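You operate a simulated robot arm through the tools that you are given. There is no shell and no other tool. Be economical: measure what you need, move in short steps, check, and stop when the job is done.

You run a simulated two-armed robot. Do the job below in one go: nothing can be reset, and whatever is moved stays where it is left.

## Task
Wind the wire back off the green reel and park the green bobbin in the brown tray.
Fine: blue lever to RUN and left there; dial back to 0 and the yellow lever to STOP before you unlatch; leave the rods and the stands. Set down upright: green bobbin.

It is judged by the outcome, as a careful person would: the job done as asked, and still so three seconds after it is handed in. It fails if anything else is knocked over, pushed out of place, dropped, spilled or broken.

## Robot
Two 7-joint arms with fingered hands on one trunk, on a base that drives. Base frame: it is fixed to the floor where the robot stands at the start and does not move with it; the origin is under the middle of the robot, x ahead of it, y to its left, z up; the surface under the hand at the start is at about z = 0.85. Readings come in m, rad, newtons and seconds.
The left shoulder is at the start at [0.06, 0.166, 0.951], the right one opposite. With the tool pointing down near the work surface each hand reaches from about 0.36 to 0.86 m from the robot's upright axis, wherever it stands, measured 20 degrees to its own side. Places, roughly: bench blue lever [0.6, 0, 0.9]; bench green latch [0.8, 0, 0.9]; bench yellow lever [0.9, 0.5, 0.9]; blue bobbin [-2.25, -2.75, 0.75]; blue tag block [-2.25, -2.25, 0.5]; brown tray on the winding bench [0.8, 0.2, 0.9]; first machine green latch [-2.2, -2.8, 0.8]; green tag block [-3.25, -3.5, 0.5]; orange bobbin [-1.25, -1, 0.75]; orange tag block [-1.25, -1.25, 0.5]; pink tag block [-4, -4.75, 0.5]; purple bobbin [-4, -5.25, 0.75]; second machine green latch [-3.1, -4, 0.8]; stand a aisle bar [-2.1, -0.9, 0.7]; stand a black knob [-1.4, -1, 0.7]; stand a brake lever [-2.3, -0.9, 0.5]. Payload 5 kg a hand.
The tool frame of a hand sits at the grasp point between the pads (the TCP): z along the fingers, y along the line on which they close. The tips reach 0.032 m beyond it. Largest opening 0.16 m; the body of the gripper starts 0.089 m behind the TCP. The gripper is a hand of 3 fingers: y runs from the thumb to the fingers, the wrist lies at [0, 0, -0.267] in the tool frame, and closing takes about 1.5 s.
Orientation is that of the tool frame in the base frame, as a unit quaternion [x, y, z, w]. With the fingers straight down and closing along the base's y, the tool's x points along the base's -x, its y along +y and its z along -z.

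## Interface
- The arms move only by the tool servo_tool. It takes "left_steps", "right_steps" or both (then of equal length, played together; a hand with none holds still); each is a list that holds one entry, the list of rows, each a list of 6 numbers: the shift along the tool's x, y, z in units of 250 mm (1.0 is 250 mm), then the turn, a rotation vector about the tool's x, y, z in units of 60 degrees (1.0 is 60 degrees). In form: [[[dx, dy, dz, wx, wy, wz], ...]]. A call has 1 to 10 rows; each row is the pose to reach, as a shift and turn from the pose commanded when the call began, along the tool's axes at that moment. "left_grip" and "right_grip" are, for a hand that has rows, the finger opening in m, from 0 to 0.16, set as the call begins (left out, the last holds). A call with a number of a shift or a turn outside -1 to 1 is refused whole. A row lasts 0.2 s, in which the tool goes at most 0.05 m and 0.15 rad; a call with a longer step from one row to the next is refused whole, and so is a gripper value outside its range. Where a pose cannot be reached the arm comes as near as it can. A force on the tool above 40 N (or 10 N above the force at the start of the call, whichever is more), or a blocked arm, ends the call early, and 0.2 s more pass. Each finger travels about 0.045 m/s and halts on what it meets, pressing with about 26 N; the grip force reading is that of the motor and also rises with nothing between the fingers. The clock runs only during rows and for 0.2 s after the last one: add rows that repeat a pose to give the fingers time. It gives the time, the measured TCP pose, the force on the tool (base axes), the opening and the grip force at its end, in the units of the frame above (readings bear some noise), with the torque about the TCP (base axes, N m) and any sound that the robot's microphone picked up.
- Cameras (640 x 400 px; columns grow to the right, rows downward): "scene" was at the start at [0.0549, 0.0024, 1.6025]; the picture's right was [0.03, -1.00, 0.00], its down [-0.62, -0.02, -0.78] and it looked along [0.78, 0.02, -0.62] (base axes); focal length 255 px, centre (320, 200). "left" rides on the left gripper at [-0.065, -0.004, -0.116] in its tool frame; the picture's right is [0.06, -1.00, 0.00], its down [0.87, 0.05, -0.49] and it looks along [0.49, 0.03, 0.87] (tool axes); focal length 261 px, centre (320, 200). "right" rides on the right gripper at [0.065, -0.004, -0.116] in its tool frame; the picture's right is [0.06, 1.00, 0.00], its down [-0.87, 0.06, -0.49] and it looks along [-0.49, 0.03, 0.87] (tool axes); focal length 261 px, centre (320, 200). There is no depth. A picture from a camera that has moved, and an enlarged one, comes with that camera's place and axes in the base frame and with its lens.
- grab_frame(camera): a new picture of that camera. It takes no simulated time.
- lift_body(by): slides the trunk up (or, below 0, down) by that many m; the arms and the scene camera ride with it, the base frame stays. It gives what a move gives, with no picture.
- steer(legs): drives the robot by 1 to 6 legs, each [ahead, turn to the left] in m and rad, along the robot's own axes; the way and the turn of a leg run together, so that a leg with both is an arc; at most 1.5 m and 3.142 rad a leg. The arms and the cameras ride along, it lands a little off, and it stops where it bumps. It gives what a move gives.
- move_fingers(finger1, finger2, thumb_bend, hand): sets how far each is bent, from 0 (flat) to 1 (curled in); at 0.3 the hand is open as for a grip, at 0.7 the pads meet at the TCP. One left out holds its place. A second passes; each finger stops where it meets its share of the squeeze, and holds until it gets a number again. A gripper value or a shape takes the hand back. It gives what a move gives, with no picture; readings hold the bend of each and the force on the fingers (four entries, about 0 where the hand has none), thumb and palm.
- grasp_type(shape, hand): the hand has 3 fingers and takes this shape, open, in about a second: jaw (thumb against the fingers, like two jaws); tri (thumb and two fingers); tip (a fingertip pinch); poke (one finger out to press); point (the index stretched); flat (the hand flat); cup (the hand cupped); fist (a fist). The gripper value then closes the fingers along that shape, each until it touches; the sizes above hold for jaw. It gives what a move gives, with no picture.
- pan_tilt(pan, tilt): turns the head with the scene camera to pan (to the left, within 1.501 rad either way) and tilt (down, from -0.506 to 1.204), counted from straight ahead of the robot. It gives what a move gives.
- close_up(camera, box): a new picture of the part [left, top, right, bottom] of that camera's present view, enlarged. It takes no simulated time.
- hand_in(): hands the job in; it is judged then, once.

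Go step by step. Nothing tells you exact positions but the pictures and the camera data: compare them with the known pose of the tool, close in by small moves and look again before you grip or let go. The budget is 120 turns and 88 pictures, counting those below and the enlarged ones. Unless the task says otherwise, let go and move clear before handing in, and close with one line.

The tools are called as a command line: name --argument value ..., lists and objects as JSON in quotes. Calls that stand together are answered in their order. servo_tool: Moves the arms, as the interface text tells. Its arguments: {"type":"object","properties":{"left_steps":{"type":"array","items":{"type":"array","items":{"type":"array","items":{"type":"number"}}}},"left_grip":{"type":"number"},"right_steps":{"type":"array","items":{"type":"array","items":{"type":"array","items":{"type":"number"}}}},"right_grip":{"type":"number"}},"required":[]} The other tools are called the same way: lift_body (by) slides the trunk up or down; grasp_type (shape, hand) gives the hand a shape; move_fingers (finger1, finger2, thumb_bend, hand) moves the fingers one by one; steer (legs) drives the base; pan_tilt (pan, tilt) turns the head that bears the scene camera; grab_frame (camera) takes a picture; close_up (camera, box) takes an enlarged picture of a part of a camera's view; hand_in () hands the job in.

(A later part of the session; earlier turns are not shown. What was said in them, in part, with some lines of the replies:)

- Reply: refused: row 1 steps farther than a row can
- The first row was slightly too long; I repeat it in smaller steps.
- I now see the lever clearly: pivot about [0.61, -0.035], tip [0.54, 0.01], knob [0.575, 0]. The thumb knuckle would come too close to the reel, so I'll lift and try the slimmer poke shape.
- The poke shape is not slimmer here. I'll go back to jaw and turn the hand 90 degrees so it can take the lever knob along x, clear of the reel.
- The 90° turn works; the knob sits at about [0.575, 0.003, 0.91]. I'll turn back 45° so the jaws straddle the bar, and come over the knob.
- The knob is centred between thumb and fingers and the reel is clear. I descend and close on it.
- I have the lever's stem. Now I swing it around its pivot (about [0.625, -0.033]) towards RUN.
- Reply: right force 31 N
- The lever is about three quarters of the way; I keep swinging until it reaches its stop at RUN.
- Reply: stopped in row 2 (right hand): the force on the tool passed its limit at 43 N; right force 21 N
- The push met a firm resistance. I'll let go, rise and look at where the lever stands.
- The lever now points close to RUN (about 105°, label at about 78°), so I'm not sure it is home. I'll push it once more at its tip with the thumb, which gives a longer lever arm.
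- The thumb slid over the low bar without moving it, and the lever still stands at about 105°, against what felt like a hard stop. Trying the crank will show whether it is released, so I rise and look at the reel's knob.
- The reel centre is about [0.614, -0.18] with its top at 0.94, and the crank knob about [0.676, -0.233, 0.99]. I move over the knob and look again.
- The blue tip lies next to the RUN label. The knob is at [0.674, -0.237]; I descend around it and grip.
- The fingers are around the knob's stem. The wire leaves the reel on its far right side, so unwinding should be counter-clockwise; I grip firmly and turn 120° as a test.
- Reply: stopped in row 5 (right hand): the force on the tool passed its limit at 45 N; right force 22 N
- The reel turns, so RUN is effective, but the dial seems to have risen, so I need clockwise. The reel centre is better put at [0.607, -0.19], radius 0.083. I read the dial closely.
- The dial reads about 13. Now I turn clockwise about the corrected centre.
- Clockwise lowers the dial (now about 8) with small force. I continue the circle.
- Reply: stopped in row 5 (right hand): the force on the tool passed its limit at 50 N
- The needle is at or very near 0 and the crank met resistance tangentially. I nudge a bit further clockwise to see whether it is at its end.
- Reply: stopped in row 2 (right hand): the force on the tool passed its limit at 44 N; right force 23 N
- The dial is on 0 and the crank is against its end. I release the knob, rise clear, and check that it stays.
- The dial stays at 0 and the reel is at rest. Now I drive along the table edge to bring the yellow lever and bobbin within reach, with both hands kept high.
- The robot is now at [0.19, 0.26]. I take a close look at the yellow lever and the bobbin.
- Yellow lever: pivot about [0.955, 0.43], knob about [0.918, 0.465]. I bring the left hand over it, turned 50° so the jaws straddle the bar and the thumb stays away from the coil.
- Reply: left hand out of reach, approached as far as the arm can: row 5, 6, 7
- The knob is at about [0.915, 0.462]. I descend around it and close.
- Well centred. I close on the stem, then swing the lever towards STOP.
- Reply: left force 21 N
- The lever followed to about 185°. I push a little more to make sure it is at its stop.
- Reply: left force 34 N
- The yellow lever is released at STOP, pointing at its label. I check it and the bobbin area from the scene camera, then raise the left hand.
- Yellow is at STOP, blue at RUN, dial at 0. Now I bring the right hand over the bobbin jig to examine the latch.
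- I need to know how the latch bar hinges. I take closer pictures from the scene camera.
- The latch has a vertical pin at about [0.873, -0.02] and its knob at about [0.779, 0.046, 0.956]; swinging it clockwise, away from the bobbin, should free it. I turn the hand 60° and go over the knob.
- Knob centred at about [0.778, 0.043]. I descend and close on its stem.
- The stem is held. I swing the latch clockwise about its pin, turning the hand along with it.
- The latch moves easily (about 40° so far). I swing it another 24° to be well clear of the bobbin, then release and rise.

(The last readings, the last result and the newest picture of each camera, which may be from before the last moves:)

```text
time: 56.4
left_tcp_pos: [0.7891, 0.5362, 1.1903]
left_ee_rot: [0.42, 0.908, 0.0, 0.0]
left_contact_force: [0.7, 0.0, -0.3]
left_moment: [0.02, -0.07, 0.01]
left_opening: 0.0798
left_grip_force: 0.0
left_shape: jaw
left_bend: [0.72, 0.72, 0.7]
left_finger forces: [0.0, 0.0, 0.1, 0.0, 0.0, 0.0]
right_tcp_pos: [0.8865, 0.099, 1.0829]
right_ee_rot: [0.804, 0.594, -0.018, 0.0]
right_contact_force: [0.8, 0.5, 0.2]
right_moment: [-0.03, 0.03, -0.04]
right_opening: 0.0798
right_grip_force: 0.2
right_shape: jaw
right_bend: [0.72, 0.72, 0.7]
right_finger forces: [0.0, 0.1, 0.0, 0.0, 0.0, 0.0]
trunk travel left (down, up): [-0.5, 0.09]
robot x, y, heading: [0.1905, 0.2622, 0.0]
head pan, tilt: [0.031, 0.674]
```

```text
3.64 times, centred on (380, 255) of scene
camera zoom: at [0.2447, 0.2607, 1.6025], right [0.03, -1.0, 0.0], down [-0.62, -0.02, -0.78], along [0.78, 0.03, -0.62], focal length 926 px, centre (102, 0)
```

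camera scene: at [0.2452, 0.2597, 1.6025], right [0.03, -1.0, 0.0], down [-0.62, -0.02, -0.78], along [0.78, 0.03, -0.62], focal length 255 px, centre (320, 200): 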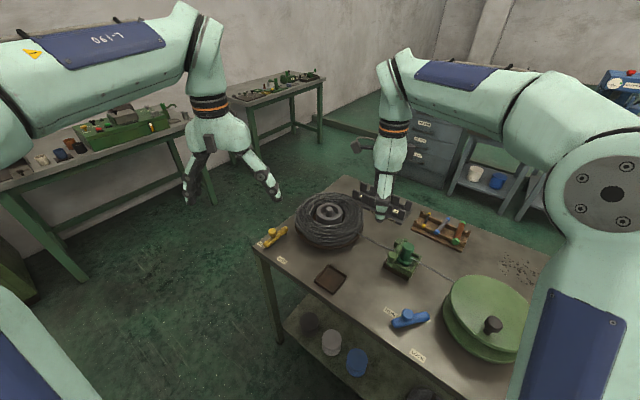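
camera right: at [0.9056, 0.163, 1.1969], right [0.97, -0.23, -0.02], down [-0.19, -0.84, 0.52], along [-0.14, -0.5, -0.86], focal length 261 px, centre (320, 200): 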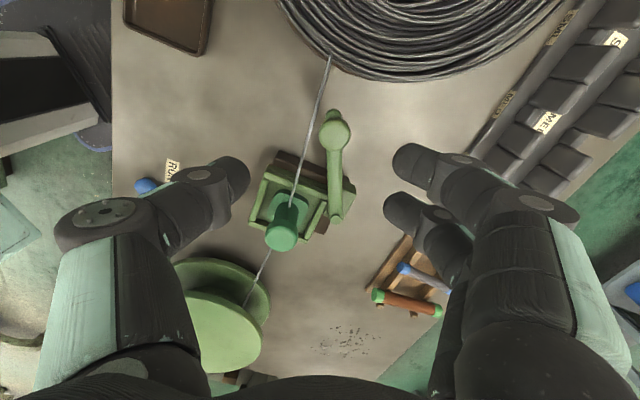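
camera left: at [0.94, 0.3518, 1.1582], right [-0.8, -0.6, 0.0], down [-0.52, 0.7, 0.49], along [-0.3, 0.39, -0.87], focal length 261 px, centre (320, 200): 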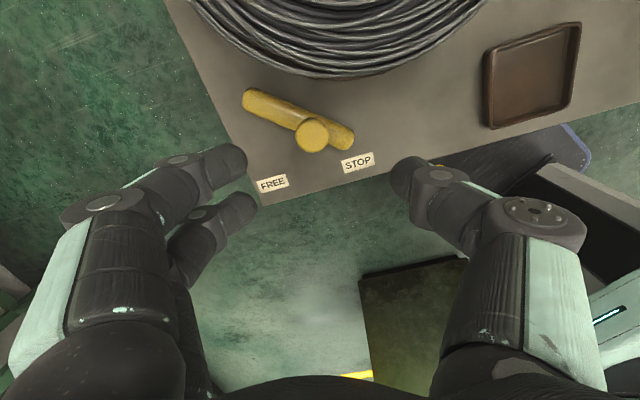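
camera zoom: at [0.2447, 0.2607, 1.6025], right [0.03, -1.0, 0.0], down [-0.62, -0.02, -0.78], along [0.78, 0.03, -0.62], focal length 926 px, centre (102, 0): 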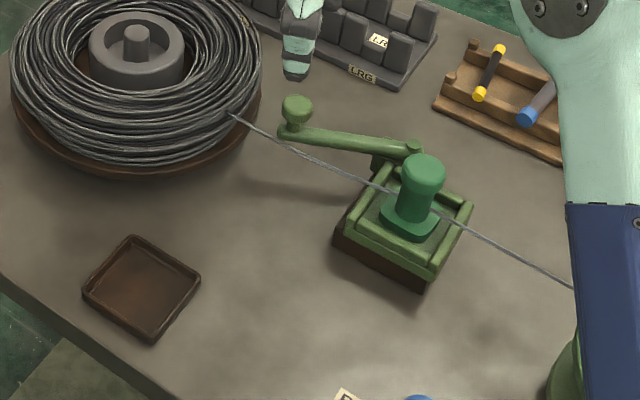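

The latch is open and the bobbin stands free. I move the right hand over the bobbin, turning it so the jaws avoid the latch arm and the wire.

servo_tool --right_steps '[[[-0.07, -0.023, 0, 0, 0, -0.14], [-0.14, -0.047, 0, 0, 0, -0.28], [-0.21, -0.07, 0, 0, 0, -0.42], [-0.28, -0.094, 0, 0, 0, -0.56], [-0.35, -0.117, 0, 0, 0, -0.7], [-0.42, -0.14, 0, 0, 0, -0.84], [-0.497, -0.164, 0, 0, 0, -0.98]]]'

servo_tool --right_steps '[[[0, 0, 0, 0, 0, -0.12], [0, 0, 0, 0, 0, -0.24], [0, 0, 0, 0, 0, -0.36], [0, 0, 0, 0, 0, -0.47]]]' --right_grip 0.09

grab_frame --camera "right"

```text
time: 58.0
left_tcp_pos: [0.7894, 0.536, 1.1894]
left_ee_rot: [0.42, 0.908, 0.0, 0.0]
left_contact_force: [-0.5, -0.5, 0.2]
left_moment: [-0.01, 0.0, 0.02]
left_opening: 0.0795
left_grip_force: 0.0
left_shape: jaw
left_bend: [0.72, 0.72, 0.7]
left_finger forces: [0.0, 0.0, 0.0, 0.0, 0.0, 0.0]
right_tcp_pos: [0.8127, -0.0096, 1.0898]
right_ee_rot: [0.407, 0.913, -0.016, -0.009]
right_contact_force: [-0.4, -0.4, -0.7]
right_moment: [-0.02, 0.04, -0.01]
right_opening: 0.0798
right_grip_force: 0.1
right_shape: jaw
right_bend: [0.72, 0.72, 0.7]
right_finger forces: [0.1, 0.1, 0.1, 0.0, 0.0, 0.1]
trunk travel left (down, up): [-0.5, 0.09]
robot x, y, heading: [0.1909, 0.2558, -0.001]
head pan, tilt: [0.031, 0.674]
```

```text
time: 59.0
left_tcp_pos: [0.791, 0.536, 1.1906]
left_ee_rot: [0.42, 0.908, 0.0, 0.0]
left_contact_force: [-0.1, -1.1, 1.2]
left_moment: [0.0, -0.01, -0.02]
left_opening: 0.0796
left_grip_force: 0.1
left_shape: jaw
left_bend: [0.72, 0.72, 0.7]
left_finger forces: [0.0, 0.0, 0.1, 0.0, 0.0, 0.0]
right_tcp_pos: [0.8145, -0.008, 1.0892]
right_ee_rot: [0.174, 0.985, -0.013, -0.011]
right_contact_force: [0.5, 0.0, 0.1]
right_moment: [-0.02, 0.0, 0.0]
right_opening: 0.0891
right_grip_force: 0.0
right_shape: jaw
right_bend: [0.72, 0.72, 0.7]
right_finger forces: [0.0, 0.1, 0.0, 0.0, 0.0, 0.0]
trunk travel left (down, up): [-0.5, 0.09]
robot x, y, heading: [0.1914, 0.255, 0.003]
head pan, tilt: [0.031, 0.674]
```

```text
32 pictures are left
camera right: at [0.7548, 0.0095, 1.2056], right [0.28, 0.96, -0.03], down [0.85, -0.24, 0.47], along [0.45, -0.16, -0.88], focal length 261 px, centre (320, 200)
```

right: 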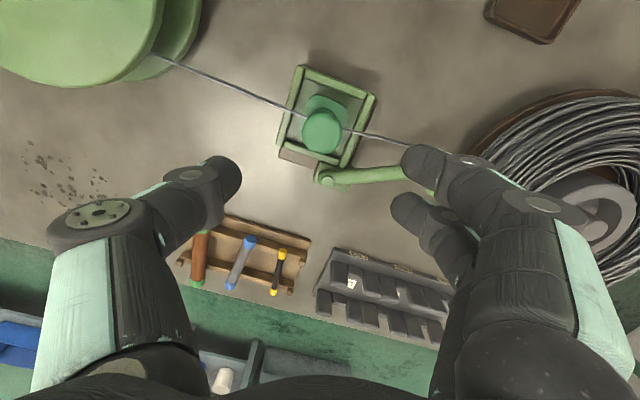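

The bobbin head is at about [0.809, -0.010]. I turn a bit more so the fingers stay away from the latch knob, level the tool, and come down part of the way.

servo_tool --right_steps '[[[0.016, -0.014, 0, -0.01, -0.005, -0.14], [0.016, -0.014, 0, -0.02, -0.01, -0.28], [0.016, -0.014, 0, -0.028, -0.016, -0.42], [0.016, -0.014, 0.1, -0.028, -0.016, -0.42], [0.016, -0.014, 0.2, -0.028, -0.016, -0.42], [0.016, -0.014, 0.28, -0.028, -0.016, -0.42]]]' --right_grip 0.07

grab_frame --camera "right"

close_up --camera "scene" --box '[350, 200, 460, 300]'

```text
time: 60.4
left_tcp_pos: [0.7916, 0.5357, 1.189]
left_ee_rot: [0.42, 0.908, -0.001, 0.0]
left_contact_force: [1.1, -0.2, 0.8]
left_moment: [-0.02, 0.0, 0.02]
left_opening: 0.0796
left_grip_force: 0.1
left_shape: jaw
left_bend: [0.72, 0.72, 0.7]
left_finger forces: [0.0, 0.0, 0.0, 0.0, 0.1, 0.0]
right_tcp_pos: [0.8059, -0.0108, 1.0168]
right_ee_rot: [-0.045, 0.999, 0.004, -0.005]
right_contact_force: [-0.3, -0.1, 0.3]
right_moment: [0.02, 0.03, -0.01]
right_opening: 0.0709
right_grip_force: 0.1
right_shape: jaw
right_bend: [0.73, 0.73, 0.7]
right_finger forces: [0.1, 0.0, 0.1, 0.1, 0.0, 0.0]
trunk travel left (down, up): [-0.5, 0.09]
robot x, y, heading: [0.1906, 0.2582, 0.003]
head pan, tilt: [0.031, 0.674]
```

```text
31 pictures are left
camera right: at [0.7435, -0.0234, 1.1334], right [-0.15, 0.99, 0.01], down [0.87, 0.13, 0.48], along [0.48, 0.08, -0.88], focal length 261 px, centre (320, 200)
```

right: 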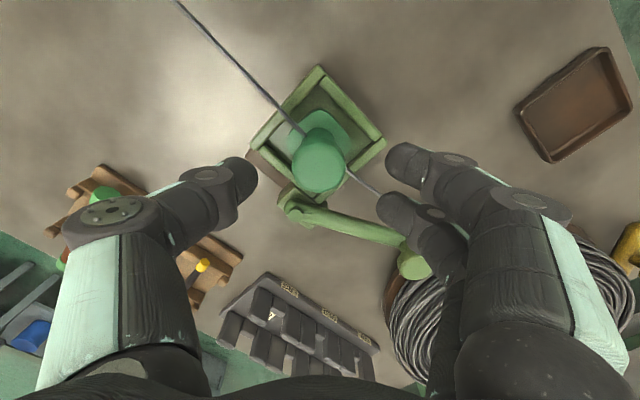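

```text
4.00 times, centred on (405, 250) of scene
camera zoom: at [0.2457, 0.2603, 1.6025], right [0.03, -1.0, 0.0], down [-0.62, -0.02, -0.78], along [0.78, 0.03, -0.62], focal length 1018 px, centre (-20, 0)
```

zoom: 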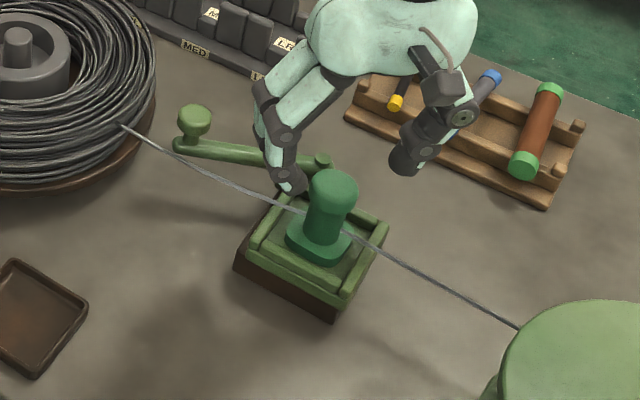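

Aligned with the bobbin. I descend to its neck and close.

servo_tool --right_steps '[[[-0.008, -0.004, 0.1, 0, 0, 0], [-0.008, -0.004, 0.2, 0, 0, 0], [-0.008, -0.004, 0.267, 0, 0, 0]]]'

servo_tool --right_steps '[[[0, 0, 0, 0, 0, 0], [0, 0, 0, 0, 0, 0], [0, 0, 0, 0, 0, 0], [0, 0, 0, 0, 0, 0], [0, 0, 0, 0, 0, 0], [0, 0, 0, 0, 0, 0]]]' --right_grip 0

grab_frame --camera "right"

```text
time: 61.2
left_tcp_pos: [0.7904, 0.5353, 1.1893]
left_ee_rot: [0.419, 0.908, 0.0, -0.001]
left_contact_force: [0.2, 0.4, -0.5]
left_moment: [0.02, 0.03, -0.01]
left_opening: 0.0794
left_grip_force: 0.1
left_shape: jaw
left_bend: [0.72, 0.72, 0.7]
left_finger forces: [0.0, 0.0, 0.1, 0.0, 0.0, 0.0]
right_tcp_pos: [0.809, -0.0132, 0.9507]
right_ee_rot: [-0.044, 0.999, 0.003, -0.004]
right_contact_force: [-0.2, -0.4, -0.7]
right_moment: [0.02, 0.01, 0.03]
right_opening: 0.0707
right_grip_force: 0.1
right_shape: jaw
right_bend: [0.73, 0.73, 0.7]
right_finger forces: [0.0, 0.1, 0.1, 0.0, 0.1, 0.0]
trunk travel left (down, up): [-0.5, 0.09]
robot x, y, heading: [0.1937, 0.2607, 0.004]
head pan, tilt: [0.031, 0.674]
```

```text
time: 62.6
left_tcp_pos: [0.7907, 0.5365, 1.1893]
left_ee_rot: [0.419, 0.908, 0.0, 0.0]
left_contact_force: [0.5, 0.1, 0.5]
left_moment: [-0.02, -0.01, -0.02]
left_opening: 0.0795
left_grip_force: 0.0
left_shape: jaw
left_bend: [0.72, 0.72, 0.7]
left_finger forces: [0.0, 0.0, 0.1, 0.0, 0.1, 0.1]
right_tcp_pos: [0.8087, -0.013, 0.9499]
right_ee_rot: [-0.044, 0.999, 0.002, -0.005]
right_contact_force: [-0.3, 0.2, 0.6]
right_moment: [-0.04, -0.05, 0.02]
right_opening: 0.0174
right_grip_force: 26.1
right_shape: jaw
right_bend: [0.72, 0.72, 0.7]
right_finger forces: [10.2, 12.1, 0.0, 0.1, 22.5, 0.0]
trunk travel left (down, up): [-0.5, 0.09]
robot x, y, heading: [0.1866, 0.2608, -0.001]
head pan, tilt: [0.031, 0.674]
```

```text
29 pictures are left
camera right: at [0.7457, -0.0258, 1.0666], right [-0.15, 0.99, 0.01], down [0.87, 0.13, 0.48], along [0.48, 0.08, -0.87], focal length 261 px, centre (320, 200)
```

right: 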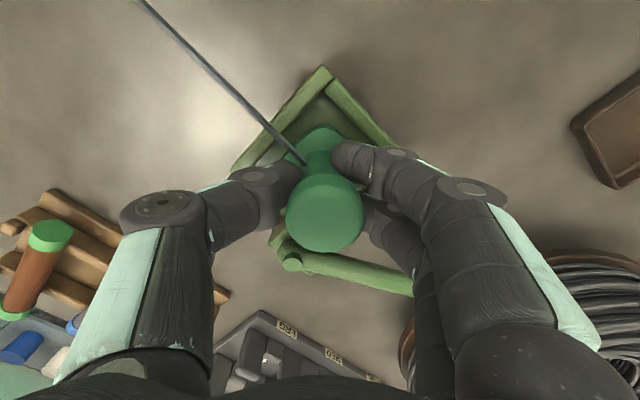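

The bobbin's stem is firmly held. I lift it slowly straight up.

servo_tool --right_steps '[[[0, 0, -0.04, 0, 0, 0], [0, 0, -0.1, 0, 0, 0], [0, 0, -0.2, 0, 0, 0], [0, 0, -0.3, 0, 0, 0], [0, 0, -0.42, 0, 0, 0]]]'

close_up --camera "scene" --box '[280, 170, 480, 310]'

grab_frame --camera "right"

```text
time: 63.8
left_tcp_pos: [0.7898, 0.5365, 1.1897]
left_ee_rot: [0.42, 0.908, 0.0, 0.0]
left_contact_force: [0.3, 0.5, -0.7]
left_moment: [-0.02, -0.02, 0.01]
left_opening: 0.0798
left_grip_force: 0.0
left_shape: jaw
left_bend: [0.72, 0.72, 0.7]
left_finger forces: [0.1, 0.2, 0.0, 0.0, 0.0, 0.1]
right_tcp_pos: [0.8074, -0.0126, 1.0561]
right_ee_rot: [-0.046, 0.999, 0.003, -0.004]
right_contact_force: [-0.3, 0.2, -0.3]
right_moment: [0.01, 0.0, -0.01]
right_opening: 0.0173
right_grip_force: 26.2
right_shape: jaw
right_bend: [0.72, 0.72, 0.7]
right_finger forces: [10.7, 12.6, 0.1, 0.0, 22.5, 0.1]
trunk travel left (down, up): [-0.5, 0.09]
robot x, y, heading: [0.1903, 0.2582, 0.002]
head pan, tilt: [0.031, 0.674]
```

```text
2.86 times, centred on (380, 240) of scene
camera zoom: at [0.2448, 0.2607, 1.6025], right [0.03, -1.0, 0.0], down [-0.62, -0.02, -0.78], along [0.78, 0.03, -0.62], focal length 727 px, centre (149, 86)
```

zoom: 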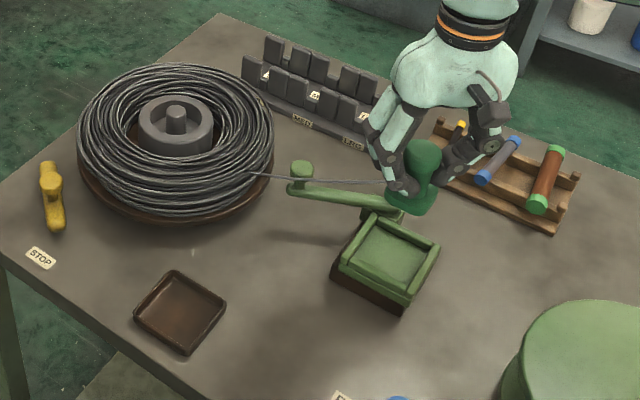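

```text
27 pictures are left
camera right: at [0.7446, -0.0251, 1.1734], right [-0.15, 0.99, 0.01], down [0.87, 0.13, 0.48], along [0.48, 0.08, -0.87], focal length 261 px, centre (320, 200)
```

right: 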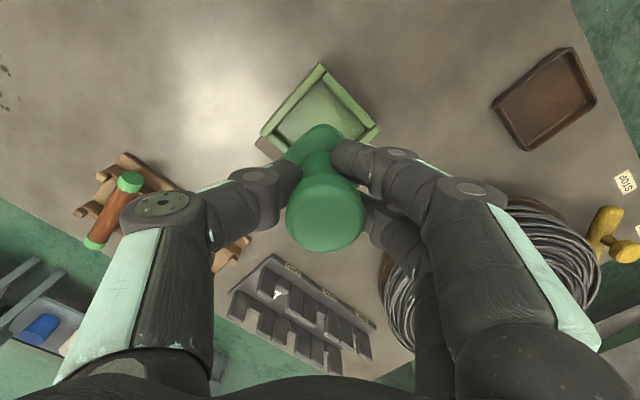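

The bobbin came out cleanly and upright, with the empty wire end still on the coil side. The tray centre is at about [0.75, 0.243]; I carry the bobbin there at height.

servo_tool --right_steps '[[[0.023, 0.16, 0, 0, 0, 0], [0.046, 0.32, 0, 0, 0, 0], [0.069, 0.48, 0, 0, 0, 0], [0.092, 0.64, 0, 0, 0, 0], [0.115, 0.8, 0, 0, 0, 0], [0.137, 0.93, 0, 0, 0, 0], [0.137, 1.0, 0, 0, 0, 0]]]'

grab_frame --camera "right"

close_up --camera "scene" --box '[260, 190, 420, 310]'

```text
time: 65.4
left_tcp_pos: [0.7906, 0.5364, 1.1875]
left_ee_rot: [0.419, 0.908, -0.001, 0.0]
left_contact_force: [-0.2, 0.6, -0.6]
left_moment: [-0.01, -0.04, 0.01]
left_opening: 0.0793
left_grip_force: 0.1
left_shape: jaw
left_bend: [0.72, 0.72, 0.7]
left_finger forces: [0.1, 0.0, 0.0, 0.1, 0.1, 0.1]
right_tcp_pos: [0.7514, 0.2307, 1.056]
right_ee_rot: [-0.045, 0.999, 0.002, -0.003]
right_contact_force: [0.4, 0.8, -1.3]
right_moment: [-0.05, 0.02, 0.01]
right_opening: 0.0175
right_grip_force: 25.7
right_shape: jaw
right_bend: [0.72, 0.72, 0.7]
right_finger forces: [10.6, 12.8, 0.1, 0.0, 22.5, 0.0]
trunk travel left (down, up): [-0.5, 0.09]
robot x, y, heading: [0.1897, 0.2571, -0.0]
head pan, tilt: [0.031, 0.674]
```

```text
26 pictures are left
camera right: at [0.6896, 0.2195, 1.1729], right [-0.15, 0.99, 0.01], down [0.87, 0.13, 0.48], along [0.48, 0.08, -0.87], focal length 261 px, centre (320, 200)
```

right: 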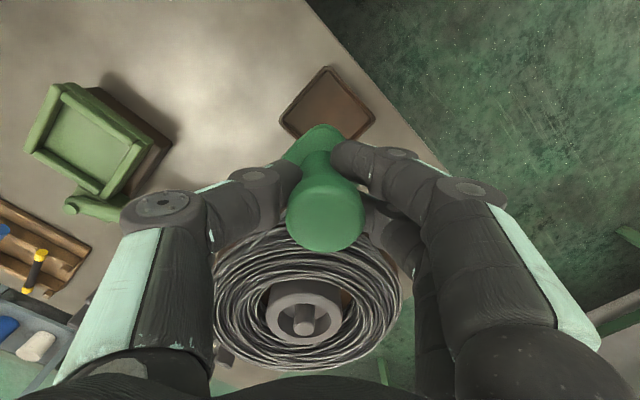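

```text
3.33 times, centred on (340, 250) of scene
camera zoom: at [0.2453, 0.2609, 1.6025], right [0.03, -1.0, 0.0], down [-0.62, -0.02, -0.78], along [0.78, 0.03, -0.62], focal length 849 px, centre (253, 33)
```

zoom: 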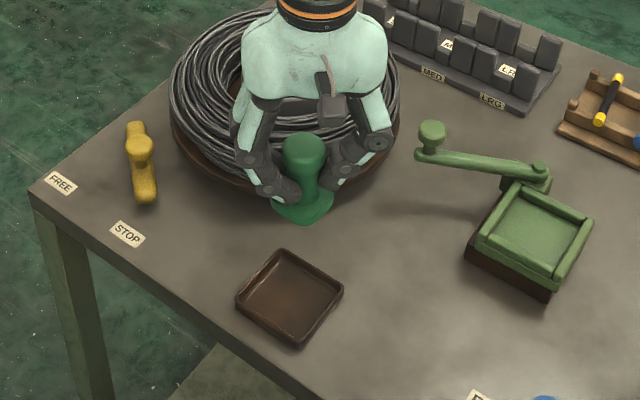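

The tray centre is about [0.749, 0.242]. I centre the bobbin over it and lower to just above the tray floor.

servo_tool --right_steps '[[[0.006, 0.046, 0, 0, 0, 0], [0.006, 0.046, 0.13, 0, 0, 0], [0.006, 0.046, 0.26, 0, 0, 0], [0.006, 0.046, 0.36, 0, 0, 0], [0.006, 0.046, 0.43, 0, 0, 0]]]'

grab_frame --camera "right"

close_up --camera "scene" --box '[280, 220, 380, 310]'

```text
time: 66.6
left_tcp_pos: [0.7902, 0.5369, 1.1887]
left_ee_rot: [0.42, 0.908, 0.001, 0.0]
left_contact_force: [0.2, 0.2, -0.8]
left_moment: [0.0, 0.06, -0.02]
left_opening: 0.0794
left_grip_force: 0.1
left_shape: jaw
left_bend: [0.72, 0.72, 0.7]
left_finger forces: [0.0, 0.1, 0.0, 0.0, 0.1, 0.0]
right_tcp_pos: [0.7509, 0.2426, 0.9506]
right_ee_rot: [-0.045, 0.999, 0.001, -0.003]
right_contact_force: [0.7, 1.2, -0.9]
right_moment: [-0.05, 0.03, -0.01]
right_opening: 0.0174
right_grip_force: 25.6
right_shape: jaw
right_bend: [0.72, 0.72, 0.7]
right_finger forces: [10.9, 13.1, 0.0, 0.1, 22.6, 0.0]
trunk travel left (down, up): [-0.5, 0.09]
robot x, y, heading: [0.1878, 0.258, 0.001]
head pan, tilt: [0.031, 0.674]
```

```text
24 pictures are left
camera right: at [0.6873, 0.2307, 1.0664], right [-0.15, 0.99, 0.01], down [0.87, 0.13, 0.48], along [0.48, 0.08, -0.88], focal length 261 px, centre (320, 200)
```

right: 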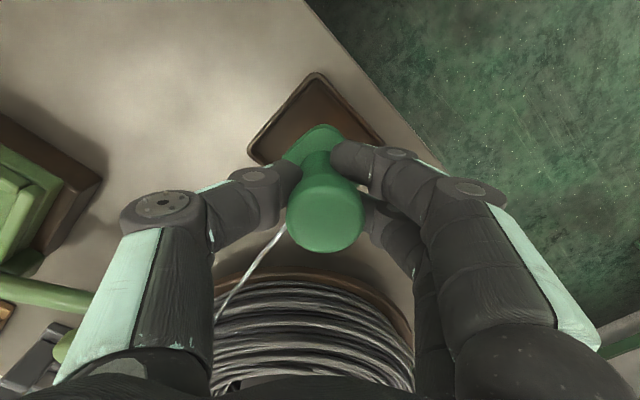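

```text
4.44 times, centred on (330, 265) of scene
camera zoom: at [0.2455, 0.2607, 1.6025], right [0.03, -1.0, 0.0], down [-0.62, -0.02, -0.78], along [0.78, 0.03, -0.62], focal length 1132 px, centre (276, -89)
```

zoom: 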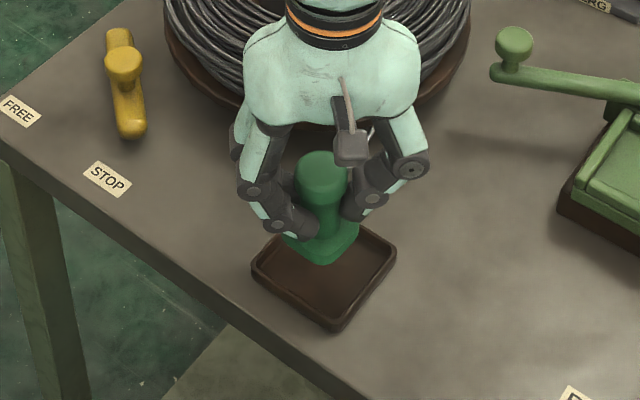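

The bobbin is over the tray's middle. I lower in small steps until it touches.

servo_tool --right_steps '[[[0, 0, 0.03, 0, 0, 0], [0, 0, 0.06, 0, 0, 0], [0, 0, 0.08, 0, 0, 0]]]'

close_up --camera "scene" --box '[280, 220, 380, 310]'

```text
time: 67.4
left_tcp_pos: [0.7915, 0.5361, 1.1893]
left_ee_rot: [0.419, 0.908, 0.0, 0.0]
left_contact_force: [0.4, 0.0, 0.6]
left_moment: [-0.03, 0.01, 0.01]
left_opening: 0.0793
left_grip_force: 0.1
left_shape: jaw
left_bend: [0.72, 0.72, 0.7]
left_finger forces: [0.0, 0.1, 0.0, 0.0, 0.0, 0.1]
right_tcp_pos: [0.7507, 0.2432, 0.9289]
right_ee_rot: [-0.045, 0.999, 0.002, -0.004]
right_contact_force: [0.4, -0.2, -0.8]
right_moment: [-0.01, 0.0, 0.0]
right_opening: 0.0175
right_grip_force: 26.2
right_shape: jaw
right_bend: [0.72, 0.72, 0.7]
right_finger forces: [10.9, 13.1, 0.0, 0.0, 22.4, 0.1]
trunk travel left (down, up): [-0.5, 0.09]
robot x, y, heading: [0.1913, 0.2577, -0.001]
head pan, tilt: [0.031, 0.674]
```

```text
4.44 times, centred on (330, 265) of scene
camera zoom: at [0.2454, 0.2606, 1.6025], right [0.03, -1.0, 0.0], down [-0.62, -0.02, -0.78], along [0.78, 0.03, -0.62], focal length 1132 px, centre (276, -89)
```

zoom: 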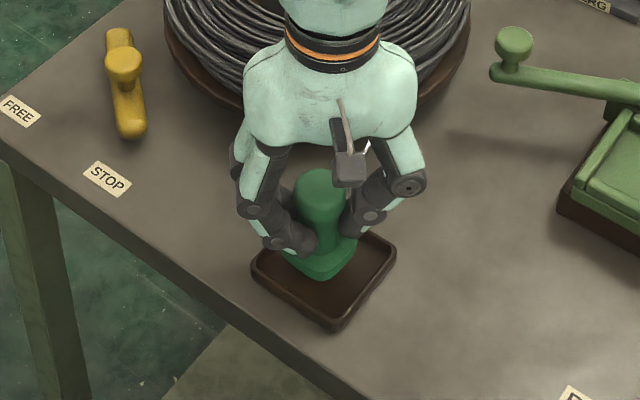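

No contact yet; I lower a little more.

servo_tool --right_steps '[[[0, 0, 0.012, 0, 0, 0], [0, 0, 0.024, 0, 0, 0], [0, 0, 0.032, 0, 0, 0]]]'

```text
time: 68.2
left_tcp_pos: [0.7916, 0.5368, 1.189]
left_ee_rot: [0.42, 0.908, 0.0, 0.0]
left_contact_force: [0.2, 0.7, 0.3]
left_moment: [0.01, -0.01, -0.02]
left_opening: 0.0796
left_grip_force: 0.2
left_shape: jaw
left_bend: [0.72, 0.72, 0.7]
left_finger forces: [0.0, 0.0, 0.1, 0.0, 0.0, 0.1]
right_tcp_pos: [0.751, 0.2433, 0.9232]
right_ee_rot: [-0.045, 0.999, 0.002, -0.005]
right_contact_force: [-0.3, -0.1, -1.2]
right_moment: [0.0, -0.02, -0.02]
right_opening: 0.0172
right_grip_force: 26.3
right_shape: jaw
right_bend: [0.72, 0.72, 0.7]
right_finger forces: [11.0, 13.1, 0.0, 0.0, 22.4, 0.0]
trunk travel left (down, up): [-0.5, 0.09]
robot x, y, heading: [0.1888, 0.2588, 0.003]
head pan, tilt: [0.031, 0.674]
```

servo_tool --right_steps '[[[0, 0, 0.012, 0, 0, 0], [0, 0, 0.02, 0, 0, 0]]]'

close_up --camera "scene" --box '[300, 235, 360, 295]'

```text
time: 68.8
left_tcp_pos: [0.7903, 0.535, 1.1903]
left_ee_rot: [0.419, 0.908, 0.0, -0.001]
left_contact_force: [0.3, 0.4, -0.6]
left_moment: [-0.01, 0.01, 0.01]
left_opening: 0.0795
left_grip_force: 0.1
left_shape: jaw
left_bend: [0.72, 0.72, 0.7]
left_finger forces: [0.1, 0.1, 0.0, 0.0, 0.0, 0.0]
right_tcp_pos: [0.749, 0.2437, 0.9167]
right_ee_rot: [-0.045, 0.999, 0.002, -0.005]
right_contact_force: [0.0, -0.7, -1.3]
right_moment: [0.01, 0.01, -0.01]
right_opening: 0.0176
right_grip_force: 25.9
right_shape: jaw
right_bend: [0.72, 0.72, 0.7]
right_finger forces: [11.1, 13.1, 0.1, 0.0, 22.5, 0.0]
trunk travel left (down, up): [-0.5, 0.09]
robot x, y, heading: [0.1929, 0.26, 0.001]
head pan, tilt: [0.031, 0.674]
```

```text
6.67 times, centred on (330, 265) of scene
camera zoom: at [0.2453, 0.2606, 1.6025], right [0.03, -1.0, 0.0], down [-0.62, -0.02, -0.78], along [0.78, 0.03, -0.62], focal length 1697 px, centre (253, -233)
```

zoom: 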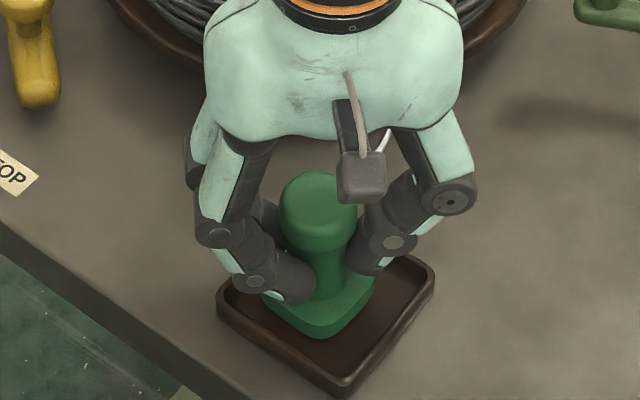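

Nearly down; the base is inside the tray rim. I continue gently.

servo_tool --right_steps '[[[0, 0, 0.01, 0, 0, 0], [0, 0, 0.02, 0, 0, 0], [0, 0, 0.02, 0, 0, 0]]]'

```text
time: 69.6
left_tcp_pos: [0.7906, 0.5359, 1.1897]
left_ee_rot: [0.42, 0.908, 0.0, 0.001]
left_contact_force: [0.4, 0.4, -0.2]
left_moment: [0.01, -0.01, 0.06]
left_opening: 0.0794
left_grip_force: 0.2
left_shape: jaw
left_bend: [0.72, 0.72, 0.7]
left_finger forces: [0.0, 0.0, 0.0, 0.1, 0.1, 0.0]
right_tcp_pos: [0.7494, 0.242, 0.9125]
right_ee_rot: [-0.045, 0.999, 0.002, -0.004]
right_contact_force: [0.7, 0.3, -1.1]
right_moment: [-0.02, 0.01, 0.01]
right_opening: 0.0175
right_grip_force: 25.5
right_shape: jaw
right_bend: [0.72, 0.72, 0.7]
right_finger forces: [11.0, 13.1, 0.0, 0.1, 22.5, 0.0]
trunk travel left (down, up): [-0.5, 0.09]
robot x, y, heading: [0.1891, 0.2538, -0.001]
head pan, tilt: [0.031, 0.674]
```

servo_tool --right_steps '[[[0, 0, 0.01, 0, 0, 0], [0, 0, 0.02, 0, 0, 0], [0, 0, 0.02, 0, 0, 0]]]'

grab_frame --camera "right"

```text
time: 70.4
left_tcp_pos: [0.7894, 0.5375, 1.1891]
left_ee_rot: [0.419, 0.908, 0.0, 0.0]
left_contact_force: [0.0, -0.3, -0.1]
left_moment: [-0.03, -0.01, -0.03]
left_opening: 0.0792
left_grip_force: 0.1
left_shape: jaw
left_bend: [0.72, 0.72, 0.7]
left_finger forces: [0.1, 0.1, 0.0, 0.1, 0.1, 0.0]
right_tcp_pos: [0.75, 0.2442, 0.9094]
right_ee_rot: [-0.044, 0.999, 0.002, -0.004]
right_contact_force: [-0.5, -0.1, 0.1]
right_moment: [0.01, -0.02, 0.01]
right_opening: 0.0171
right_grip_force: 25.8
right_shape: jaw
right_bend: [0.72, 0.72, 0.7]
right_finger forces: [11.1, 13.1, 0.1, 0.1, 22.7, 0.1]
trunk travel left (down, up): [-0.5, 0.09]
robot x, y, heading: [0.1913, 0.256, 0.002]
head pan, tilt: [0.031, 0.674]
```

```text
20 pictures are left
camera right: at [0.6856, 0.2315, 1.0245], right [-0.15, 0.99, 0.01], down [0.87, 0.13, 0.48], along [0.48, 0.08, -0.87], focal length 261 px, centre (320, 200)
```

right: 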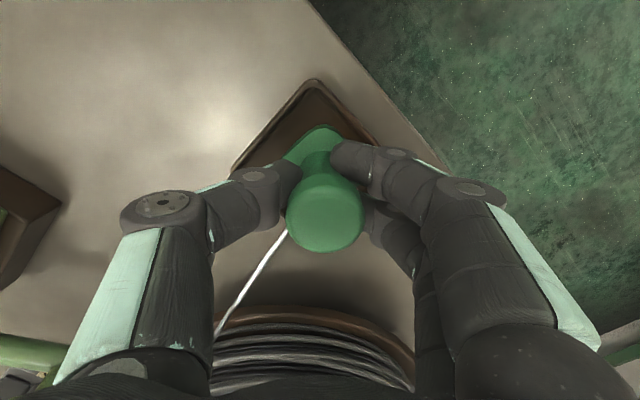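

Still barely any reaction; I lower another few millimetres.

servo_tool --right_steps '[[[0, 0, 0.01, 0, 0, 0], [0, 0, 0.02, 0, 0, 0], [0, 0, 0.02, 0, 0, 0]]]'

```text
time: 71.2
left_tcp_pos: [0.7889, 0.5349, 1.1905]
left_ee_rot: [0.419, 0.908, 0.001, 0.001]
left_contact_force: [-1.2, 0.3, 0.4]
left_moment: [0.0, 0.02, -0.03]
left_opening: 0.0796
left_grip_force: 0.2
left_shape: jaw
left_bend: [0.72, 0.72, 0.7]
left_finger forces: [0.0, 0.1, 0.1, 0.0, 0.0, 0.0]
right_tcp_pos: [0.7484, 0.2431, 0.9059]
right_ee_rot: [-0.044, 0.999, 0.003, -0.002]
right_contact_force: [0.6, -3.3, 31.3]
right_moment: [0.02, -0.08, 0.0]
right_opening: 0.0192
right_grip_force: 25.4
right_shape: jaw
right_bend: [0.72, 0.73, 0.71]
right_finger forces: [14.0, 17.8, 0.0, 0.1, 32.1, 0.0]
trunk travel left (down, up): [-0.5, 0.09]
robot x, y, heading: [0.19, 0.2571, -0.004]
head pan, tilt: [0.031, 0.674]
```

Contact with the tray floor. I ease the pressure, open gently and rise.

servo_tool --right_steps '[[[0, 0, -0.012, 0, 0, 0], [0, 0, -0.012, 0, 0, 0]]]'

servo_tool --right_steps '[[[0, 0, 0, 0, 0, 0], [0, 0, 0, 0, 0, 0], [0, 0, 0, 0, 0, 0], [0, 0, 0, 0, 0, 0], [0, 0, 0, 0, 0, 0]]]' --right_grip 0.062

grab_frame --camera "right"

```text
time: 71.8
left_tcp_pos: [0.7885, 0.5369, 1.1899]
left_ee_rot: [0.42, 0.907, 0.0, 0.0]
left_contact_force: [-0.7, -0.5, 0.5]
left_moment: [0.02, -0.02, 0.0]
left_opening: 0.0793
left_grip_force: 0.0
left_shape: jaw
left_bend: [0.72, 0.72, 0.7]
left_finger forces: [0.0, 0.1, 0.1, 0.0, 0.0, 0.1]
right_tcp_pos: [0.7481, 0.2445, 0.9063]
right_ee_rot: [-0.045, 0.999, 0.002, -0.004]
right_contact_force: [3.7, 0.3, 19.3]
right_moment: [0.05, -0.12, 0.0]
right_opening: 0.019
right_grip_force: 26.0
right_shape: jaw
right_bend: [0.72, 0.73, 0.71]
right_finger forces: [13.3, 18.4, 0.1, 0.0, 29.1, 0.1]
trunk travel left (down, up): [-0.5, 0.09]
robot x, y, heading: [0.1891, 0.2595, 0.008]
head pan, tilt: [0.031, 0.674]
```

```text
time: 73.0
left_tcp_pos: [0.7904, 0.5354, 1.1885]
left_ee_rot: [0.419, 0.908, 0.0, 0.0]
left_contact_force: [0.2, 0.4, 0.3]
left_moment: [-0.04, 0.01, -0.04]
left_opening: 0.0796
left_grip_force: 0.0
left_shape: jaw
left_bend: [0.72, 0.72, 0.7]
left_finger forces: [0.0, 0.1, 0.0, 0.0, 0.1, 0.0]
right_tcp_pos: [0.7493, 0.2431, 0.9065]
right_ee_rot: [-0.045, 0.999, 0.002, -0.004]
right_contact_force: [-0.3, 0.5, -0.2]
right_moment: [-0.02, 0.01, 0.01]
right_opening: 0.0614
right_grip_force: 0.1
right_shape: jaw
right_bend: [0.73, 0.73, 0.7]
right_finger forces: [0.0, 0.0, 0.0, 0.0, 0.0, 0.0]
trunk travel left (down, up): [-0.5, 0.09]
robot x, y, heading: [0.1912, 0.259, 0.003]
head pan, tilt: [0.031, 0.674]
```

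```text
19 pictures are left
camera right: at [0.6857, 0.2316, 1.0223], right [-0.15, 0.99, 0.01], down [0.87, 0.13, 0.48], along [0.48, 0.08, -0.87], focal length 261 px, centre (320, 200)
```

right: 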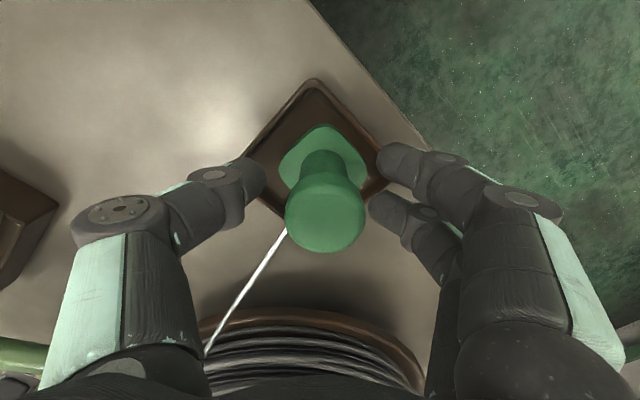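

The bobbin stands upright in the tray and is released. I rise straight up and check everything.

servo_tool --right_steps '[[[0, 0, -0.1, 0, 0, 0], [0, 0, -0.2, 0, 0, 0], [0, 0, -0.35, 0, 0, 0], [0, 0, -0.53, 0, 0, 0], [0, 0, -0.7, 0, 0, 0], [0, 0, -0.85, 0, 0, 0], [0, -0.18, -0.85, 0, 0, 0], [0, -0.36, -0.85, 0, 0, 0], [0, -0.54, -0.85, 0, 0, 0]]]'

grab_frame --camera "scene"

close_up --camera "scene" --box '[250, 200, 450, 330]'

```text
time: 75.0
left_tcp_pos: [0.7904, 0.5348, 1.1898]
left_ee_rot: [0.421, 0.907, 0.001, 0.0]
left_contact_force: [0.3, -0.7, 0.9]
left_moment: [0.07, 0.02, 0.01]
left_opening: 0.0796
left_grip_force: 0.0
left_shape: jaw
left_bend: [0.72, 0.72, 0.7]
left_finger forces: [0.0, 0.1, 0.0, 0.1, 0.0, 0.1]
right_tcp_pos: [0.7663, 0.108, 1.1167]
right_ee_rot: [-0.044, 0.999, 0.004, -0.004]
right_contact_force: [0.8, -0.2, -1.2]
right_moment: [0.07, 0.02, -0.01]
right_opening: 0.0618
right_grip_force: 0.1
right_shape: jaw
right_bend: [0.73, 0.73, 0.7]
right_finger forces: [0.0, 0.1, 0.0, 0.1, 0.0, 0.0]
trunk travel left (down, up): [-0.5, 0.09]
robot x, y, heading: [0.191, 0.2561, 0.003]
head pan, tilt: [0.031, 0.674]
```

```text
18 pictures are left
camera scene: at [0.2452, 0.259, 1.6025], right [0.03, -1.0, 0.0], down [-0.62, -0.02, -0.78], along [0.78, 0.03, -0.62], focal length 255 px, centre (320, 200)
```

scene: 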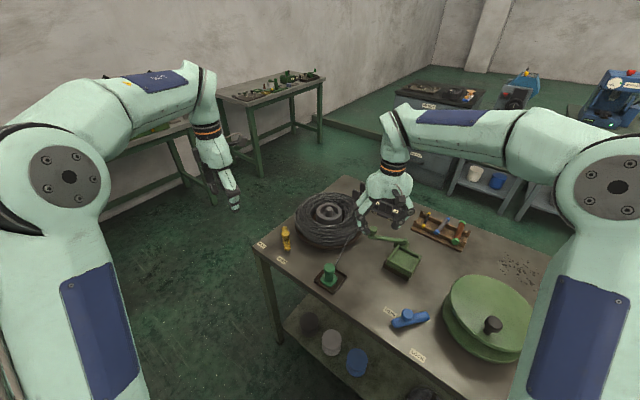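

```text
3.08 times, centred on (350, 265) of scene
camera zoom: at [0.2452, 0.259, 1.6025], right [0.03, -1.0, 0.0], down [-0.62, -0.02, -0.78], along [0.78, 0.03, -0.62], focal length 783 px, centre (228, 0)
```

zoom: 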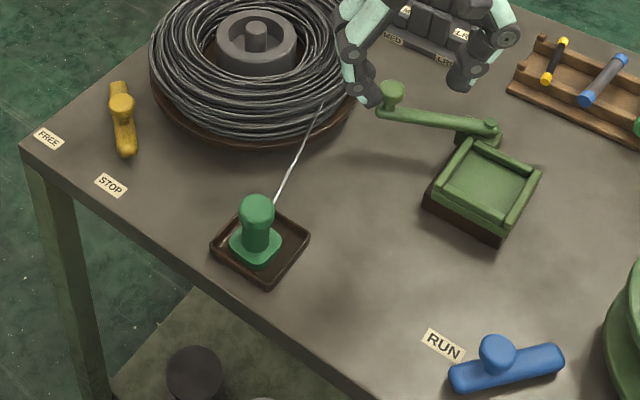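

Everything looks right, but the blue bar still points about 25° short of its label. I'll use the right hand once more to test whether it can move further towards RUN.

servo_tool --right_steps '[[[0.092, -0.036, 0, 0, 0, 0.14], [0.184, -0.073, 0, 0, 0, 0.28], [0.277, -0.109, 0, 0, 0, 0.42], [0.369, -0.146, 0, 0, 0, 0.56], [0.461, -0.182, 0, 0, 0, 0.7], [0.554, -0.219, 0, 0, 0, 0.84], [0.646, -0.255, 0, 0, 0, 0.98]]]' --right_grip 0.08

servo_tool --right_steps '[[[0, 0, 0, 0, 0, 0.135], [0, 0, 0.1, 0, 0, 0.27], [0, 0, 0.25, 0, 0, 0.27], [0, 0, 0.4, 0, 0, 0.27], [0, 0, 0.5, 0, 0, 0.27]]]'

grab_frame --camera "right"

```text
time: 76.6
left_tcp_pos: [0.7887, 0.5356, 1.1894]
left_ee_rot: [0.42, 0.908, 0.001, 0.0]
left_contact_force: [-0.4, 0.3, 0.6]
left_moment: [-0.04, -0.02, -0.02]
left_opening: 0.0795
left_grip_force: 0.0
left_shape: jaw
left_bend: [0.72, 0.72, 0.7]
left_finger forces: [0.0, 0.1, 0.1, 0.0, 0.1, 0.1]
right_tcp_pos: [0.6068, 0.0303, 1.1185]
right_ee_rot: [0.453, 0.892, 0.001, -0.005]
right_contact_force: [-0.6, 0.4, 0.5]
right_moment: [0.01, -0.01, 0.0]
right_opening: 0.0793
right_grip_force: 0.1
right_shape: jaw
right_bend: [0.72, 0.72, 0.7]
right_finger forces: [0.1, 0.1, 0.1, 0.1, 0.1, 0.0]
trunk travel left (down, up): [-0.5, 0.09]
robot x, y, heading: [0.1898, 0.2597, 0.006]
head pan, tilt: [0.031, 0.674]
```

```text
time: 77.8
left_tcp_pos: [0.79, 0.5356, 1.1891]
left_ee_rot: [0.419, 0.908, 0.0, -0.001]
left_contact_force: [-0.8, -0.1, -0.4]
left_moment: [-0.01, 0.05, 0.02]
left_opening: 0.0792
left_grip_force: 0.1
left_shape: jaw
left_bend: [0.72, 0.72, 0.7]
left_finger forces: [0.0, 0.0, 0.0, 0.1, 0.1, 0.0]
right_tcp_pos: [0.6055, 0.0308, 0.9938]
right_ee_rot: [0.573, 0.819, -0.001, -0.005]
right_contact_force: [0.3, 0.6, -0.5]
right_moment: [-0.02, 0.03, 0.01]
right_opening: 0.0794
right_grip_force: 0.0
right_shape: jaw
right_bend: [0.72, 0.72, 0.7]
right_finger forces: [0.0, 0.1, 0.0, 0.0, 0.0, 0.0]
trunk travel left (down, up): [-0.5, 0.09]
robot x, y, heading: [0.1905, 0.2535, 0.003]
head pan, tilt: [0.031, 0.674]
```

```text
16 pictures are left
camera right: at [0.5808, 0.0877, 1.1103], right [0.92, 0.4, -0.01], down [0.35, -0.8, 0.48], along [0.19, -0.45, -0.88], focal length 261 px, centre (320, 200)
```

right: 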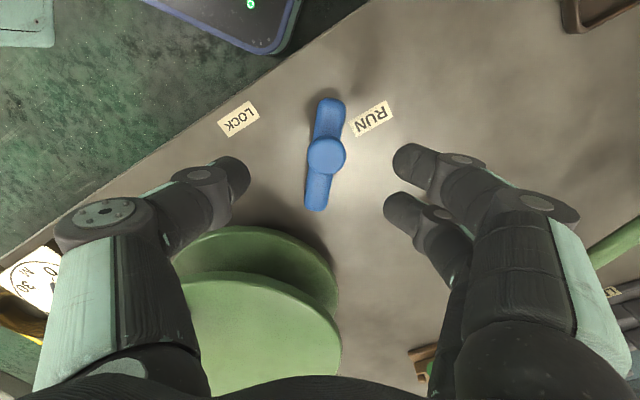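

The bar stands between the labels, nearer RUN. I grip its stem again and push gently on towards RUN, watching the force.

servo_tool --right_steps '[[[-0.023, 0.015, 0.1, 0, 0, 0], [-0.023, 0.015, 0.2, 0, 0, 0], [-0.023, 0.015, 0.32, 0, 0, 0]]]'

servo_tool --right_steps '[[[0, 0, 0, 0, 0, 0], [0, 0, 0, 0, 0, 0], [0, 0, 0, 0, 0, 0], [0, 0, 0, 0, 0, 0], [0, 0, 0, 0, 0, 0], [0, 0, 0, 0, 0, 0], [0, 0, 0, 0, 0, 0]]]' --right_grip 0

servo_tool --right_steps '[[[-0.003, 0.025, 0, 0, 0, 0], [-0.0075, 0.051, 0, 0, 0, 0], [-0.015, 0.075, 0, 0, 0, 0], [-0.023, 0.098, 0, 0, 0, 0]]]'

grab_frame --camera "right"

```text
time: 78.6
left_tcp_pos: [0.7922, 0.536, 1.1878]
left_ee_rot: [0.419, 0.908, 0.0, -0.001]
left_contact_force: [0.2, -0.2, -0.6]
left_moment: [0.02, 0.0, 0.02]
left_opening: 0.0795
left_grip_force: 0.1
left_shape: jaw
left_bend: [0.72, 0.72, 0.7]
left_finger forces: [0.0, 0.0, 0.1, 0.1, 0.1, 0.0]
right_tcp_pos: [0.6131, 0.0275, 0.9135]
right_ee_rot: [0.573, 0.819, -0.001, -0.005]
right_contact_force: [-0.1, 0.3, -0.4]
right_moment: [-0.01, 0.05, 0.02]
right_opening: 0.0793
right_grip_force: 0.1
right_shape: jaw
right_bend: [0.72, 0.72, 0.7]
right_finger forces: [0.0, 0.0, 0.0, 0.0, 0.0, 0.0]
trunk travel left (down, up): [-0.5, 0.09]
robot x, y, heading: [0.1892, 0.256, -0.001]
head pan, tilt: [0.031, 0.674]
```

```text
time: 80.2
left_tcp_pos: [0.7902, 0.5349, 1.1882]
left_ee_rot: [0.42, 0.908, 0.0, 0.0]
left_contact_force: [0.9, -0.2, -0.9]
left_moment: [-0.02, -0.02, 0.04]
left_opening: 0.0794
left_grip_force: 0.0
left_shape: jaw
left_bend: [0.72, 0.72, 0.7]
left_finger forces: [0.0, 0.1, 0.0, 0.0, 0.1, 0.0]
right_tcp_pos: [0.6109, 0.0273, 0.9129]
right_ee_rot: [0.573, 0.82, -0.002, -0.006]
right_contact_force: [-2.5, 3.1, -13.8]
right_moment: [0.04, 0.11, -0.02]
right_opening: 0.0151
right_grip_force: 26.5
right_shape: jaw
right_bend: [0.71, 0.72, 0.7]
right_finger forces: [10.6, 10.6, 0.1, 0.0, 23.3, 0.0]
trunk travel left (down, up): [-0.5, 0.09]
robot x, y, heading: [0.1884, 0.2556, 0.003]
head pan, tilt: [0.031, 0.674]
```

```text
time: 80.9
left_tcp_pos: [0.7897, 0.534, 1.1899]
left_ee_rot: [0.42, 0.907, 0.0, 0.0]
left_contact_force: [0.7, -0.5, -0.9]
left_moment: [0.05, 0.03, 0.0]
left_opening: 0.0794
left_grip_force: 0.1
left_shape: jaw
left_bend: [0.72, 0.72, 0.7]
left_finger forces: [0.0, 0.0, 0.0, 0.0, 0.1, 0.0]
right_tcp_pos: [0.6171, 0.0292, 0.9125]
right_ee_rot: [0.575, 0.818, -0.007, -0.014]
right_contact_force: [-18.7, 2.1, 2.2]
right_moment: [-0.02, 0.43, -0.06]
right_opening: 0.0157
right_grip_force: 26.5
right_shape: jaw
right_bend: [0.71, 0.72, 0.71]
right_finger forces: [9.4, 7.4, 0.1, 0.0, 27.1, 0.0]
trunk travel left (down, up): [-0.5, 0.09]
robot x, y, heading: [0.1865, 0.2579, 0.0]
head pan, tilt: [0.031, 0.674]
stopped in row 3 (right hand): the force on the tool passed its limit at 42 N (the readings are from after the stop); the commanded pose is now the measured one
```

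```text
15 pictures are left
camera right: at [0.5946, 0.087, 1.0276], right [0.92, 0.39, -0.03], down [0.36, -0.8, 0.48], along [0.17, -0.45, -0.88], focal length 261 px, centre (320, 200)
```

right: 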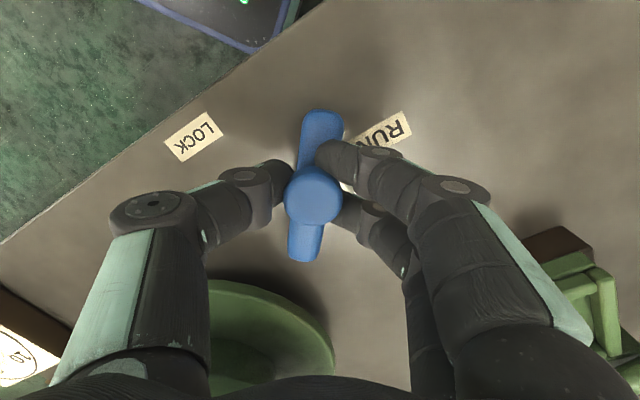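

The lever is against its hard stop at the RUN end, so it is home. I release it, rise clear, and verify the final state.

servo_tool --right_steps '[[[0, 0, 0, 0, 0, 0], [0, 0, 0, 0, 0, 0], [0, 0, 0, 0, 0, 0], [0, 0, 0, 0, 0, 0], [0, 0, -0.18, 0, 0, 0], [0, 0, -0.36, 0, 0, 0], [0, 0, -0.54, 0, 0, 0], [0, 0, -0.72, 0, 0, 0], [0, 0, -0.9, 0, 0, 0], [0, 0, -1.0, 0, 0, 0]]]' --right_grip 0.08

grab_frame --camera "right"

close_up --camera "scene" --box '[240, 190, 560, 390]'

```text
time: 83.1
left_tcp_pos: [0.7908, 0.5351, 1.1895]
left_ee_rot: [0.421, 0.907, 0.0, 0.0]
left_contact_force: [0.3, 0.2, 1.0]
left_moment: [0.04, -0.02, 0.02]
left_opening: 0.0794
left_grip_force: 0.2
left_shape: jaw
left_bend: [0.72, 0.72, 0.7]
left_finger forces: [0.1, 0.1, 0.0, 0.0, 0.0, 0.1]
right_tcp_pos: [0.6274, 0.0286, 1.1614]
right_ee_rot: [0.574, 0.819, -0.005, -0.011]
right_contact_force: [-0.1, -0.1, -0.5]
right_moment: [-0.02, -0.01, 0.0]
right_opening: 0.0793
right_grip_force: 0.1
right_shape: jaw
right_bend: [0.72, 0.72, 0.7]
right_finger forces: [0.1, 0.0, 0.0, 0.1, 0.0, 0.0]
trunk travel left (down, up): [-0.5, 0.09]
robot x, y, heading: [0.1884, 0.2579, 0.004]
head pan, tilt: [0.031, 0.674]
```

```text
14 pictures are left
camera right: at [0.604, 0.0858, 1.2772], right [0.92, 0.4, -0.02], down [0.36, -0.8, 0.48], along [0.17, -0.45, -0.88], focal length 261 px, centre (320, 200)
```

right: 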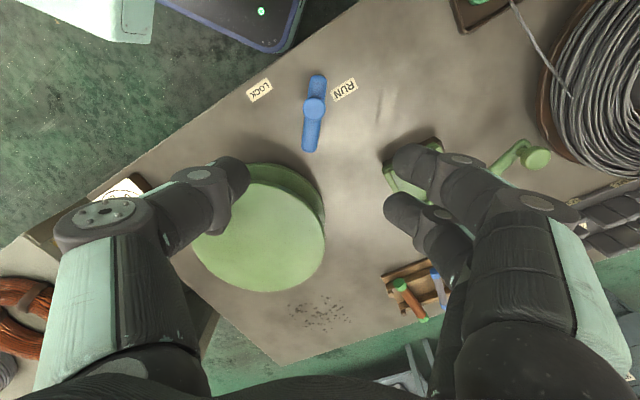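

```text
2.00 times, centred on (400, 290) of scene
camera zoom: at [0.2447, 0.2604, 1.6024], right [0.03, -1.0, 0.0], down [-0.62, -0.02, -0.78], along [0.78, 0.02, -0.62], focal length 509 px, centre (160, 20)
```

zoom: 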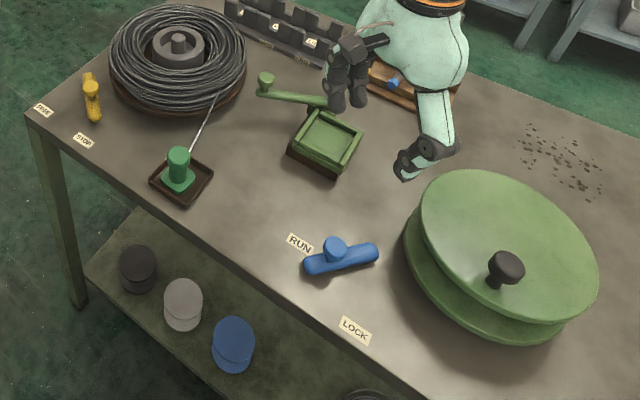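

All is in place; a last look at the dial before handing in.

pan_tilt --pan -0.75 --tilt 0.95

grab_frame --camera "scene"

```text
time: 84.2
left_tcp_pos: [0.7901, 0.5348, 1.1903]
left_ee_rot: [0.42, 0.907, 0.0, 0.0]
left_contact_force: [0.9, -1.0, 0.4]
left_moment: [-0.02, 0.01, -0.04]
left_opening: 0.0794
left_grip_force: 0.1
left_shape: jaw
left_bend: [0.72, 0.72, 0.7]
left_finger forces: [0.0, 0.1, 0.0, 0.1, 0.1, 0.1]
right_tcp_pos: [0.6276, 0.0287, 1.1596]
right_ee_rot: [0.575, 0.818, -0.005, -0.011]
right_contact_force: [0.6, 0.1, 0.0]
right_moment: [0.0, -0.03, 0.0]
right_opening: 0.0798
right_grip_force: 0.0
right_shape: jaw
right_bend: [0.72, 0.72, 0.7]
right_finger forces: [0.0, 0.0, 0.0, 0.0, 0.0, 0.0]
trunk travel left (down, up): [-0.5, 0.09]
robot x, y, heading: [0.1931, 0.2598, 0.002]
head pan, tilt: [-0.75, 0.949]
```

```text
12 pictures are left
camera scene: at [0.212, 0.2081, 1.5805], right [-0.68, -0.73, 0.0], down [-0.59, 0.55, -0.58], along [0.43, -0.4, -0.81], focal length 255 px, centre (320, 200)
```

scene: 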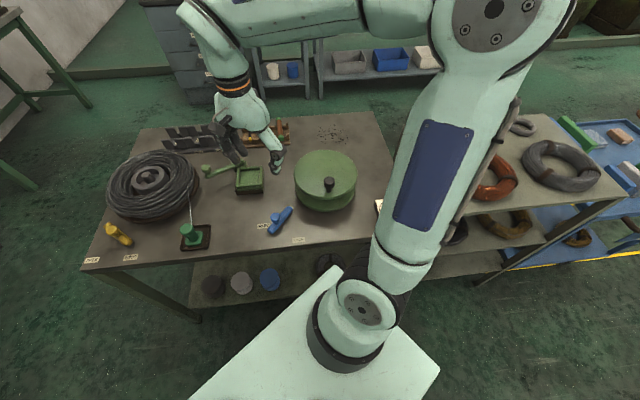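

The dial is hidden behind the arm, but the crank knob is where I left it at 0. The bobbin stands upright in the tray and both hands are clear, so I hand the job in.

hand_in

```text
The job is handed in.
```

The wire is wound back off the green reel, and the green bobbin stands upright in the brown tray. The blue lever is at its RUN-end stop, about 25° short of the label. The yellow lever was set to STOP and the dial to 0 before I unlatched. The arm hid the dial in my last picture, but the crank hadn't moved since it read 0. I left the rods and stands alone.
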